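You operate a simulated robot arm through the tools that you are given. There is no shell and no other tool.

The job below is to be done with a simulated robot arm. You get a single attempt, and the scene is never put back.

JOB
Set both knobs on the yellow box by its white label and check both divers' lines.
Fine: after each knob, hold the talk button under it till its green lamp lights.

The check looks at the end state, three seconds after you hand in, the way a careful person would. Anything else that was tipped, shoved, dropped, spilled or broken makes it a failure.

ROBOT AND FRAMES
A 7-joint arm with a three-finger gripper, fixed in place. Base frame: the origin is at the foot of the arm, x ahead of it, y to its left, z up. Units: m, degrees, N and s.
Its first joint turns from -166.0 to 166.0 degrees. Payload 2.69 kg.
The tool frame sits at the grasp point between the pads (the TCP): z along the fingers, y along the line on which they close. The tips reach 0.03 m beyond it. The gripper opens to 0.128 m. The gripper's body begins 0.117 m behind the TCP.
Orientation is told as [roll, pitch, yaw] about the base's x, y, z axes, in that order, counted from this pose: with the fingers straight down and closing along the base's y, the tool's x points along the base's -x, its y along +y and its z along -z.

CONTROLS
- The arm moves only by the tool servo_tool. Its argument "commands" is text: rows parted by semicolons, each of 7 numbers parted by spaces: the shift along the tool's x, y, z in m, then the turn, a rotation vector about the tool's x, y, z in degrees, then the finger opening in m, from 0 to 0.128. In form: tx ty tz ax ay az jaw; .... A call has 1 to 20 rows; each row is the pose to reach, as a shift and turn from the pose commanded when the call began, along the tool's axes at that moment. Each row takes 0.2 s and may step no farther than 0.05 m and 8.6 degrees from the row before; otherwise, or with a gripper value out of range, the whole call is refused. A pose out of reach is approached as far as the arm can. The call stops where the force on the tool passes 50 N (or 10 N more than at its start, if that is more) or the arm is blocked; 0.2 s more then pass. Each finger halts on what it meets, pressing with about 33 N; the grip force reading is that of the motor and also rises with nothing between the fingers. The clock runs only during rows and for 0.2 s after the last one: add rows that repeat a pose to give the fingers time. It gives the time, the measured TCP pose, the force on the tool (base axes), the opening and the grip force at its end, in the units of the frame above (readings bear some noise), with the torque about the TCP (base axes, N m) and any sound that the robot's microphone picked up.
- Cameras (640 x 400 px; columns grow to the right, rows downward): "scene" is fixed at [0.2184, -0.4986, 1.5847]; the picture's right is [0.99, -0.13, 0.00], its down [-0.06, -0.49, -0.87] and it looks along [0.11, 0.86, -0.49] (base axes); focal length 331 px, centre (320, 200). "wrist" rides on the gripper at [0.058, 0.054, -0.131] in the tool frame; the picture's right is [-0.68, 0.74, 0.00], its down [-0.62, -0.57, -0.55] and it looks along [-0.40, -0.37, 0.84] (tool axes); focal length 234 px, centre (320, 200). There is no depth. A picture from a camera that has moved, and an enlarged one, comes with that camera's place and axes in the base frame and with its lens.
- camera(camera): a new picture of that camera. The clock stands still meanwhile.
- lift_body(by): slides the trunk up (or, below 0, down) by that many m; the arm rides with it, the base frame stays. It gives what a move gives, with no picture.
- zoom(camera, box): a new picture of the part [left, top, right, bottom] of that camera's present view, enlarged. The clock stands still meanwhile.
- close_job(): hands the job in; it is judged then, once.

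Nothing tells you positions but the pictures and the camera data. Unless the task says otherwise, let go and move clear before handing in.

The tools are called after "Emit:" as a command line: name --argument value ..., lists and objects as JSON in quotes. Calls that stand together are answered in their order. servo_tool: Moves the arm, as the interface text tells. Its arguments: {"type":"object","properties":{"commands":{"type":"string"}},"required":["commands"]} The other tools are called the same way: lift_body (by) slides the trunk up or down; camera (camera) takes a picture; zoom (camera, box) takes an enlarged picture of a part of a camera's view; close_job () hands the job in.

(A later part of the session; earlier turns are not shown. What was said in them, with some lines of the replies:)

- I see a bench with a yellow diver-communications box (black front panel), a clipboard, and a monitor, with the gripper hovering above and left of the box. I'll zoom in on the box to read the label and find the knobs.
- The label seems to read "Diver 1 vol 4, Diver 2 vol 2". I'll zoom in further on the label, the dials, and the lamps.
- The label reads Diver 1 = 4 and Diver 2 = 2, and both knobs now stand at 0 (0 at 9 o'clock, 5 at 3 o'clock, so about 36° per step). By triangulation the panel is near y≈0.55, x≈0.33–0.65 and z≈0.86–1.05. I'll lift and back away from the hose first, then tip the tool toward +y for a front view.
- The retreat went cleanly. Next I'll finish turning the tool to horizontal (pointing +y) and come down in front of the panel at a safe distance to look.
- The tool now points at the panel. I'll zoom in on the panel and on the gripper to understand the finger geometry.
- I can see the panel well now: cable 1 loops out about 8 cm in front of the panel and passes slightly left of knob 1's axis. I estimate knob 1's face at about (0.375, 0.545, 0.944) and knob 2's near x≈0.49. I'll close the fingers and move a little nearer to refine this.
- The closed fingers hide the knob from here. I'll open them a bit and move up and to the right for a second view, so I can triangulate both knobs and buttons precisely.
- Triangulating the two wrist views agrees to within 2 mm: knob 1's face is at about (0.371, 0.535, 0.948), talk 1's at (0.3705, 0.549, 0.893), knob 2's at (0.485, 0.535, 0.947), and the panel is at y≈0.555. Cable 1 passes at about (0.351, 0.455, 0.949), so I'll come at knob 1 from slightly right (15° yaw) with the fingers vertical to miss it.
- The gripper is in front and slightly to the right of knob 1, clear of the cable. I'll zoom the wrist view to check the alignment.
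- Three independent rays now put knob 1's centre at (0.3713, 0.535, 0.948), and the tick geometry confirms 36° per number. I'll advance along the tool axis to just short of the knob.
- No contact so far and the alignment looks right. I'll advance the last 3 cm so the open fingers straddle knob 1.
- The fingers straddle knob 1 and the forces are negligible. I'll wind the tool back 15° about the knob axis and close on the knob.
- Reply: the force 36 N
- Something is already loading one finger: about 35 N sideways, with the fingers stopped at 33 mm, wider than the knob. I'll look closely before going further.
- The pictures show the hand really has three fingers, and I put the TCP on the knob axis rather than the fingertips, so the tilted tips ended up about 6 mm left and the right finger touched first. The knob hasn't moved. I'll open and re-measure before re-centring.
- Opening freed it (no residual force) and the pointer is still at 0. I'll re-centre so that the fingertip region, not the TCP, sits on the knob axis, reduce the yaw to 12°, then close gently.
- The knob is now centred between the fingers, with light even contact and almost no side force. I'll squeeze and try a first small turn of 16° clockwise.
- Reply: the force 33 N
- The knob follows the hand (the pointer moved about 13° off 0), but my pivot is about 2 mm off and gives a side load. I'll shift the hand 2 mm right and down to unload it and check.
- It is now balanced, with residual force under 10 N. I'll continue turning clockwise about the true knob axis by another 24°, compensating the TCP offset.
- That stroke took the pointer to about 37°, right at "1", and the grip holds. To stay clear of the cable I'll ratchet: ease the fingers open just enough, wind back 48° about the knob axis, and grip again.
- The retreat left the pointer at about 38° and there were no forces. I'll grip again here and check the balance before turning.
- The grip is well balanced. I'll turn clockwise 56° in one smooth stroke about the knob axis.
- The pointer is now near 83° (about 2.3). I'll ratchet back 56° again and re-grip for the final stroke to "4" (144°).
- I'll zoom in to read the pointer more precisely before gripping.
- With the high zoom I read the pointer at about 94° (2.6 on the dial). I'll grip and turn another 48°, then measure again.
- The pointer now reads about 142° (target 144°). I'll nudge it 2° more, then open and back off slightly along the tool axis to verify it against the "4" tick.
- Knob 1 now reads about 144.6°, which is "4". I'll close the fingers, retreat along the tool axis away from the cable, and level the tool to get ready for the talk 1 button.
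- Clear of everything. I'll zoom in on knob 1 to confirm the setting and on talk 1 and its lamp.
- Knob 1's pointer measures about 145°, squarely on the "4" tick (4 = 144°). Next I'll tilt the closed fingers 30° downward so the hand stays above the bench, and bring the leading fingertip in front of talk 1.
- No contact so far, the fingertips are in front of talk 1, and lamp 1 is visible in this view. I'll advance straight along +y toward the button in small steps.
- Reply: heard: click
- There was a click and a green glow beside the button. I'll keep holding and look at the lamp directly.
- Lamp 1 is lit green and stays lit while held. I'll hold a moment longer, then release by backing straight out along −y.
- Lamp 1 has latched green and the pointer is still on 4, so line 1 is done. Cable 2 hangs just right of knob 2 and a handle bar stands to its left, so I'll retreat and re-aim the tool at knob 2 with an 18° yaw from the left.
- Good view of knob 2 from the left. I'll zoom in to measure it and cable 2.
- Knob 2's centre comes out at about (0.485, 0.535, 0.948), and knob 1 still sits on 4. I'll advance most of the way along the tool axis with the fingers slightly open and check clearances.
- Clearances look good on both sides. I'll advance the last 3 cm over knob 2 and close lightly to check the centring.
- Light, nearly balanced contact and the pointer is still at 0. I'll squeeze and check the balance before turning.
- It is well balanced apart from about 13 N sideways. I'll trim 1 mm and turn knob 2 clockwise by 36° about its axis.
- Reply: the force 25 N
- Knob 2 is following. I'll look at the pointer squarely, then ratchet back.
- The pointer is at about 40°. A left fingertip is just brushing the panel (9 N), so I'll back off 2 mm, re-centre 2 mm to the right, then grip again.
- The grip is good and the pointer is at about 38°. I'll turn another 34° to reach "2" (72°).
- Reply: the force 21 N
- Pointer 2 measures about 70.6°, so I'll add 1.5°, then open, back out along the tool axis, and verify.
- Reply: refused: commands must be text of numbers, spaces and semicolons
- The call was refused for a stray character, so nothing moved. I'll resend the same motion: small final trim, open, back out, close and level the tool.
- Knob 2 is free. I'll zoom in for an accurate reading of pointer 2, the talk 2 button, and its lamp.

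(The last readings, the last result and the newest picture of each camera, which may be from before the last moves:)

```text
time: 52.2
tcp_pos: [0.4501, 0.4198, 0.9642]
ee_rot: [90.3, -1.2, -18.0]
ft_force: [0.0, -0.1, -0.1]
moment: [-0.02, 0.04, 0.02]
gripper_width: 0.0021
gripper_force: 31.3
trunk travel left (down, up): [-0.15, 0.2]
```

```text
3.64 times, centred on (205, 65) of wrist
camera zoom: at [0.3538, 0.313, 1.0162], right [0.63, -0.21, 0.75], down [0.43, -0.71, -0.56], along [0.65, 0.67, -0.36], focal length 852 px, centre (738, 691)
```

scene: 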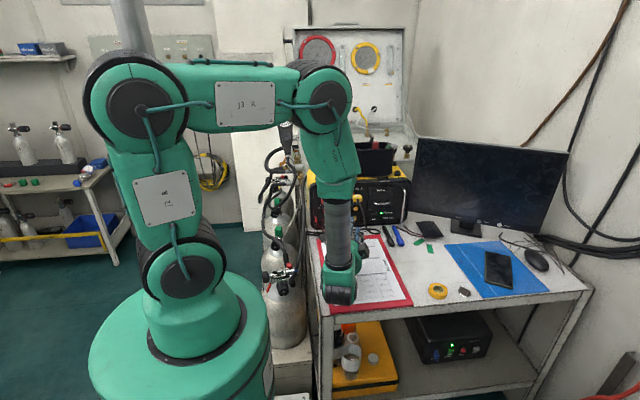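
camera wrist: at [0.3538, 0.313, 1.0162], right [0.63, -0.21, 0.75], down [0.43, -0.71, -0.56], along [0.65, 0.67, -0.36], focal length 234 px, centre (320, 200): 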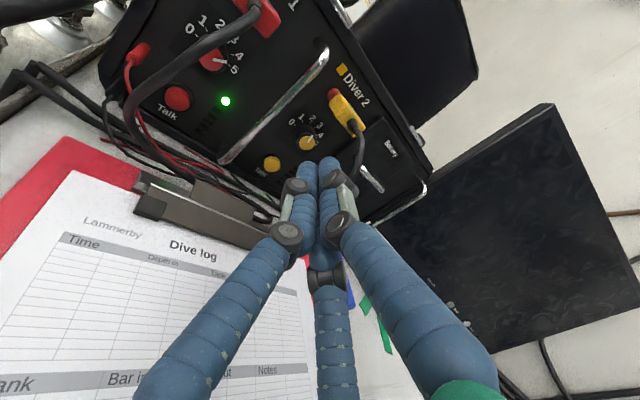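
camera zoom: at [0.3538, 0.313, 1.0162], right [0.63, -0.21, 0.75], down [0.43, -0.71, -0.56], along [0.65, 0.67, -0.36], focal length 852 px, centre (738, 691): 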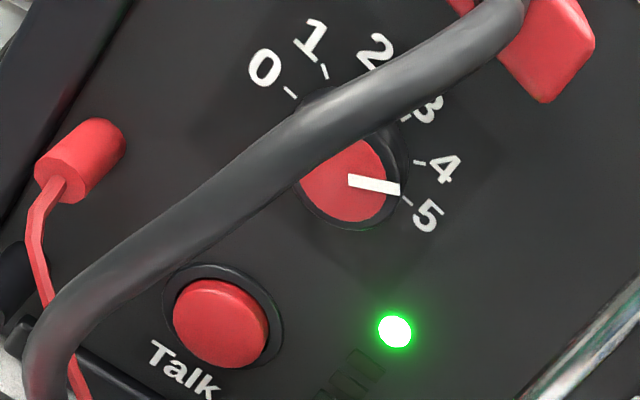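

Pointer 2 reads about 69–71°, close to the "2" mark at 72°. I'll check with a tighter zoom.

Emit:
zoom --camera "wrist" --box '[292, 116, 332, 152]'

Emit:
zoom --camera "scene" --box '[340, 190, 370, 220]'

```text
11.11 times, centred on (312, 134) of wrist
camera zoom: at [0.3538, 0.313, 1.0162], right [0.63, -0.21, 0.75], down [0.43, -0.71, -0.56], along [0.65, 0.67, -0.36], focal length 2602 px, centre (409, 933)
```

zoom: 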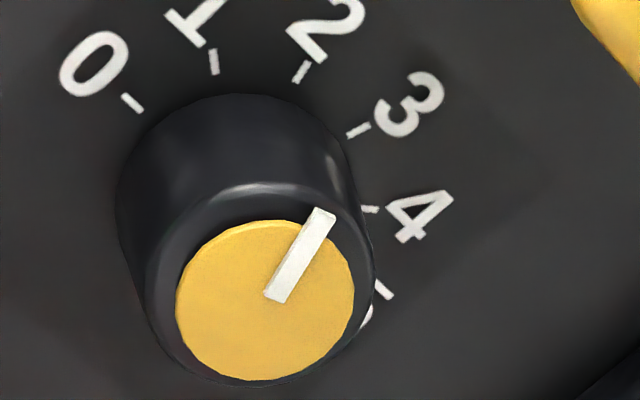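

```text
13.33 times, centred on (355, 205) of scene
camera zoom: at [0.2184, -0.4986, 1.5847], right [0.99, -0.13, 0.0], down [-0.06, -0.49, -0.87], along [0.11, 0.86, -0.49], focal length 4412 px, centre (-147, 133)
```

zoom: 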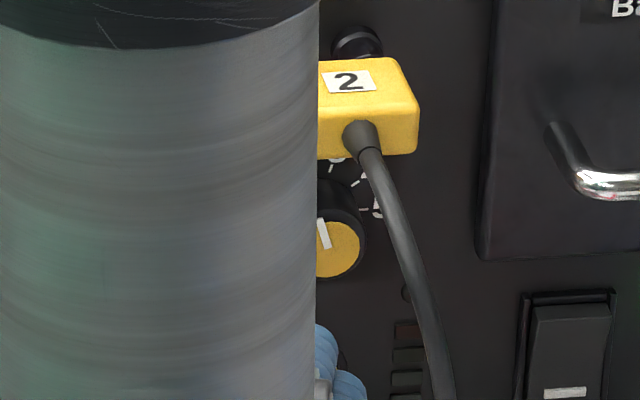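

Pointer 2 is on "2" (about 71–73° by three readings). Now for talk 2 at about (0.485, 0.549, 0.893): I'll tilt the closed fingers 30° down again, from slightly left to clear cable 2, and bring the tip in front of the button.

Emit:
servo_tool --commands "0 0 0 7.6 0.73 0.08 0; 0 0 0 15.2 1.46 0.15 0; 0 0 0 22.8 2.2 0.22 0; 0 0 0 30.3 2.93 0.3 0; -0.0003 -0.0212 0.0268 30.3 2.93 0.3 0; -0.0006 -0.0424 0.0536 30.3 2.93 0.3 0; -0.0009 -0.0636 0.0804 30.3 2.93 0.3 0; -0.0009 -0.0636 0.0804 30.3 2.93 0.3 0"

Emit:
camera --camera "wrist"

Emit:
zoom --camera "wrist" --box '[260, 90, 400, 190]'

Emit:
zoom --camera "scene" --box '[325, 180, 389, 230]'

```text
time: 54.0
tcp_pos: [0.4786, 0.4973, 0.9004]
ee_rot: [60.0, -0.1, -15.3]
ft_force: [0.7, 0.3, -0.3]
moment: [0.01, 0.03, 0.03]
gripper_width: 0.0021
gripper_force: 31.6
trunk travel left (down, up): [-0.15, 0.2]
```

```text
taken
camera wrist: at [0.3998, 0.4294, 1.013], right [0.75, 0.18, 0.64], down [0.39, -0.89, -0.21], along [0.53, 0.41, -0.74], focal length 234 px, centre (320, 200)
```

wrist: 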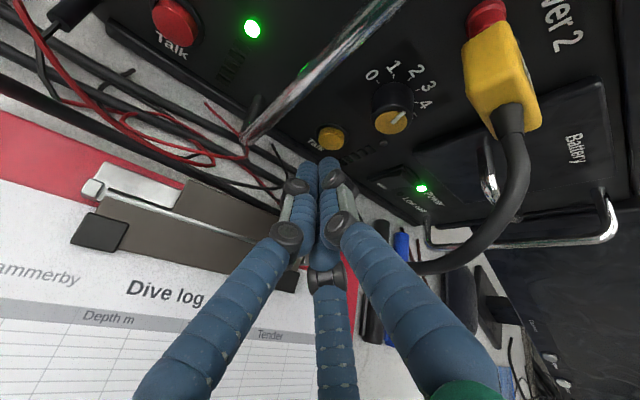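

```text
4.00 times, centred on (330, 140) of wrist
camera zoom: at [0.3998, 0.4294, 1.013], right [0.75, 0.18, 0.64], down [0.39, -0.89, -0.21], along [0.53, 0.41, -0.74], focal length 937 px, centre (280, 440)
```

zoom: 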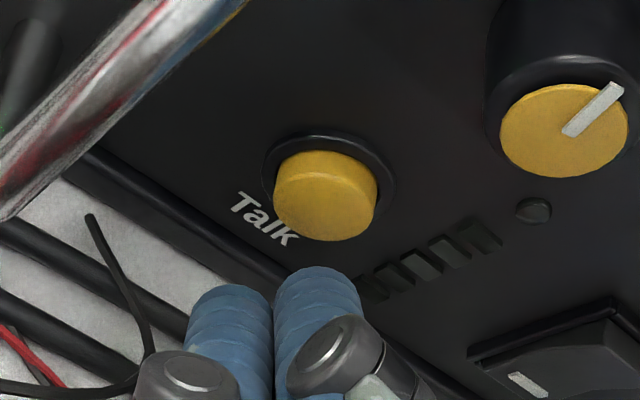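

```text
8.00 times, centred on (357, 205) of scene
camera zoom: at [0.2184, -0.4986, 1.5847], right [0.99, -0.13, 0.0], down [-0.06, -0.49, -0.87], along [0.11, 0.86, -0.49], focal length 2647 px, centre (24, 160)
```

zoom: 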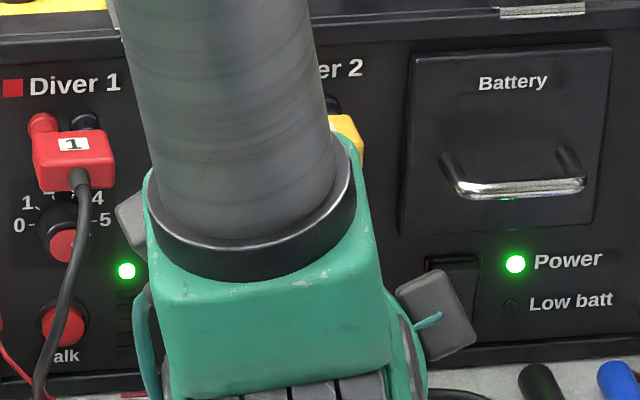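

The tip is lined up with talk 2 and nothing is touching. I'll press straight along +y, hold, and watch lamp 2.

Emit:
servo_tool --commands "0.0025 0.0036 0.0043 0 0 0 0; 0.0041 0.0065 0.0093 0 0 0 0; 0.0056 0.0094 0.0144 0 0 0 0; 0.0063 0.0106 0.0164 0 0 0 0; 0.0068 0.0116 0.0181 0 0 0 0; 0.0068 0.0116 0.0181 0 0 0 0; 0.0068 0.0116 0.0181 0 0 0 0"

Emit:
zoom --camera "wrist" --box '[260, 90, 400, 190]'

```text
time: 55.6
tcp_pos: [0.4778, 0.5177, 0.9016]
ee_rot: [60.0, -0.1, -15.3]
ft_force: [-0.5, -5.3, -1.8]
moment: [-0.05, 0.04, 0.04]
gripper_width: 0.0021
gripper_force: 30.8
trunk travel left (down, up): [-0.15, 0.2]
heard: click
```

```text
4.00 times, centred on (330, 140) of wrist
camera zoom: at [0.3981, 0.4496, 1.0135], right [0.75, 0.18, 0.64], down [0.39, -0.89, -0.21], along [0.53, 0.41, -0.74], focal length 937 px, centre (280, 440)
```

zoom: 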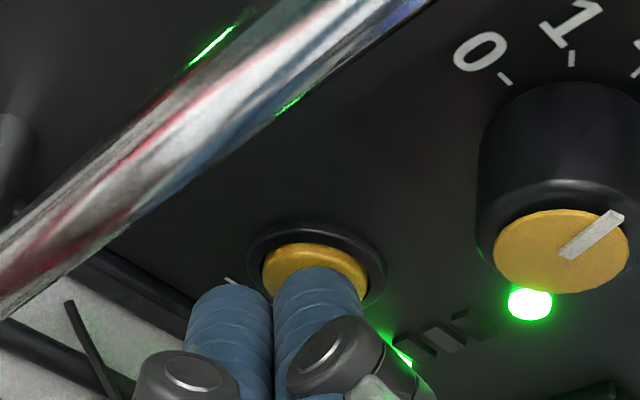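

There was a click and lamp 2 is green. I'll hold about another second as before, then back straight out.

Emit:
servo_tool --commands "0 0 0 0 0 0 0; 0 0 0 0 0 0 0; 0 0 0 0 0 0 0; 0 0 0 0 0 0 0; 0 0 0 0 0 0 0; -0.0039 -0.0072 -0.0125 0 0 0 0; -0.0078 -0.0145 -0.0251 0 0 0 0; -0.0155 -0.029 -0.0502 0 0 0 0; -0.0233 -0.0435 -0.0753 0 0 0 0; -0.031 -0.058 -0.1004 0 0 0 0; -0.031 -0.058 -0.1004 0 0 0 0"

Emit:
camera --camera "wrist"

Emit:
zoom --camera "wrist" --box '[160, 20, 400, 170]'

```text
time: 58.0
tcp_pos: [0.4779, 0.3991, 0.9013]
ee_rot: [60.0, -0.2, -15.3]
ft_force: [0.2, 0.6, 0.8]
moment: [0.01, -0.03, 0.0]
gripper_width: 0.0022
gripper_force: 31.3
trunk travel left (down, up): [-0.15, 0.2]
```

```text
taken
camera wrist: at [0.3979, 0.3304, 1.0137], right [0.75, 0.18, 0.64], down [0.39, -0.89, -0.22], along [0.53, 0.41, -0.74], focal length 234 px, centre (320, 200)
```

wrist: 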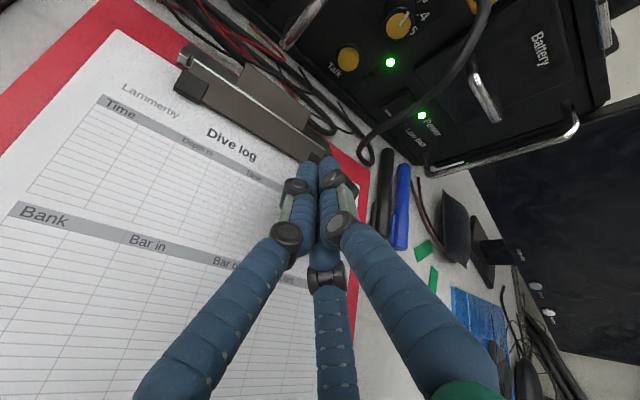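

```text
2.67 times, centred on (280, 95) of wrist
camera zoom: at [0.3979, 0.3304, 1.0137], right [0.75, 0.18, 0.64], down [0.39, -0.89, -0.22], along [0.53, 0.41, -0.74], focal length 624 px, centre (427, 480)
```

zoom: 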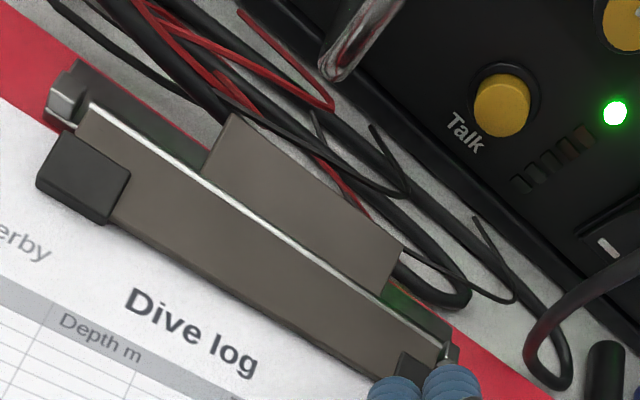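

Lamp 2 has latched green as well. I'll lift the arm up and back so both cameras get an unobstructed final check.

Emit:
servo_tool --commands "0 0.035 -0.02 0 0 0 0; 0 0.07 -0.04 0 0 0 0; -0.005 0.095 -0.077 0 0 0 0; -0.01 0.12 -0.11 0 0 0 0; -0.015 0.14 -0.145 0 0 0 0; 0.02 0.15 -0.155 0 0 0 0; 0.055 0.15 -0.155 0 0 0 0; 0.09 0.15 -0.155 0 0 0 0; 0.12 0.15 -0.155 0 0 0 0; 0.12 0.15 -0.155 0 0 0 0"

Emit:
camera --camera "scene"

Emit:
zoom --camera "scene" --box '[300, 160, 420, 240]'

Emit:
camera --camera "wrist"

```text
time: 60.2
tcp_pos: [0.3448, 0.3727, 1.1113]
ee_rot: [60.0, -0.1, -15.3]
ft_force: [-1.0, -0.3, 0.5]
moment: [-0.02, -0.02, -0.03]
gripper_width: 0.0022
gripper_force: 31.5
trunk travel left (down, up): [-0.15, 0.2]
```

```text
taken
```

scene: 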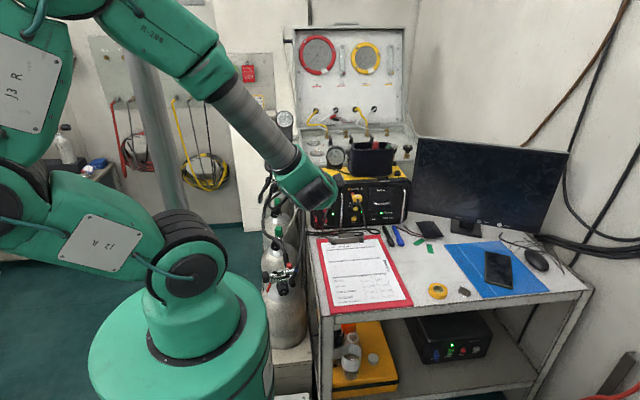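

```text
5.00 times, centred on (360, 200) of scene
camera zoom: at [0.2184, -0.4986, 1.5847], right [0.99, -0.13, 0.0], down [-0.06, -0.49, -0.87], along [0.11, 0.86, -0.49], focal length 1654 px, centre (120, 200)
```

zoom: 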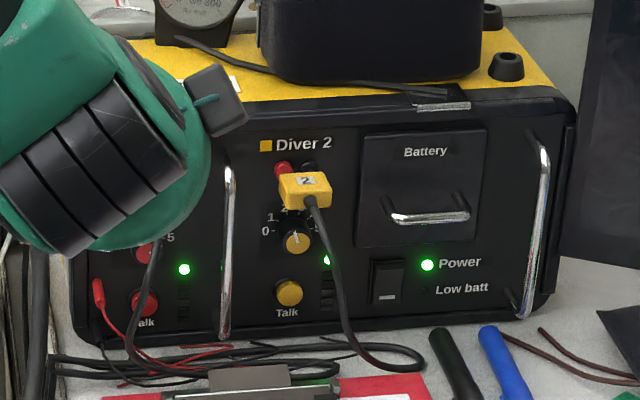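

```text
taken
camera wrist: at [0.2654, 0.3043, 1.2235], right [0.75, 0.18, 0.64], down [0.39, -0.89, -0.21], along [0.53, 0.41, -0.74], focal length 234 px, centre (320, 200)
```

wrist: 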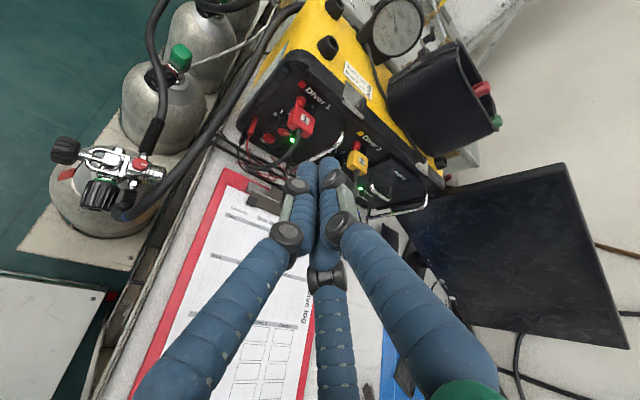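

Both lamps are lit. I'll move the arm a bit further left and up to uncover Diver 1's side for a last check.

Emit:
servo_tool --commands "0.015 0.02 -0.025 0 0 0 0.01; 0.04 0.04 -0.05 0 0 0 0.02; 0.07 0.055 -0.075 0 0 0 0.03; 0.1 0.06 -0.09 0 0 0 0.04; 0.12 0.07 -0.1 0 0 0 0.04; 0.12 0.07 -0.1 0 0 0 0.04"

Emit:
zoom --camera "scene" --box '[300, 160, 420, 240]'

Emit:
zoom --camera "scene" --box '[314, 196, 374, 226]'

Emit:
camera --camera "scene"

```text
time: 61.6
tcp_pos: [0.2151, 0.354, 1.2211]
ee_rot: [60.0, -0.1, -15.3]
ft_force: [-0.2, -0.2, 0.7]
moment: [-0.01, 0.0, 0.0]
gripper_width: 0.0401
gripper_force: 0.1
trunk travel left (down, up): [-0.15, 0.2]
```

```text
5.00 times, centred on (360, 200) of scene
camera zoom: at [0.2184, -0.4986, 1.5847], right [0.99, -0.13, 0.0], down [-0.06, -0.49, -0.87], along [0.11, 0.86, -0.49], focal length 1654 px, centre (120, 200)
```

zoom: 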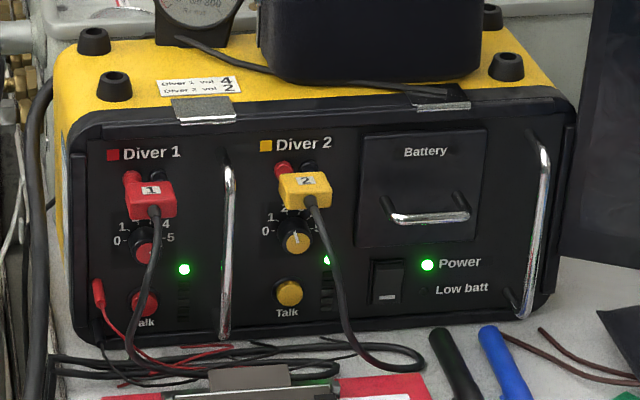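

```text
10.67 times, centred on (344, 211) of scene
camera zoom: at [0.2184, -0.4986, 1.5847], right [0.99, -0.13, 0.0], down [-0.06, -0.49, -0.87], along [0.11, 0.86, -0.49], focal length 3529 px, centre (64, 83)
```

zoom: 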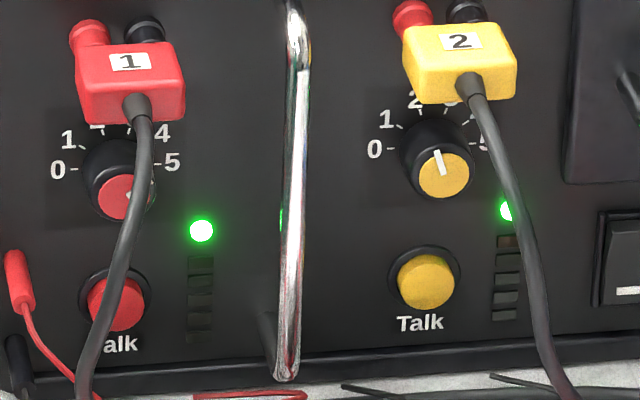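

```text
taken
```

scene: 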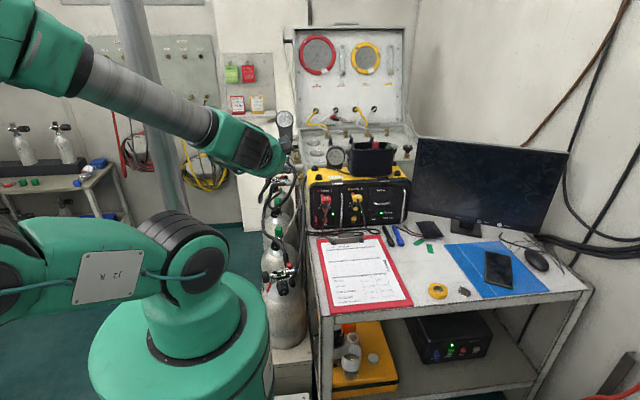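

Everything checks out. Knob 1 points at 4 and knob 2 at 2, matching the label, and both green line lamps are lit. The cables, plugs and bench items are where they were, and the arm is clear, so I'm handing in.

Emit:
close_job

```text
The job is handed in.
```

Both knobs on the yellow box are set to its white label, and both divers' lines are checked. I've handed the job in; no result has come back yet.

- **Diver 1:** the knob is on 4. I held its talk button until the green lamp lit.
- **Diver 2:** the knob is on 2. I held its talk button until the green lamp lit.

Both lamps stayed on after I let go. In the last pictures the cables, plugs and bench items were where they started, and the arm is clear of the box.

On the first try at gripping knob 1, one finger pressed on it off-centre. I opened, re-centred and gripped again, and the knob had not moved. While I was turning knob 2, a fingertip also brushed the panel lightly.
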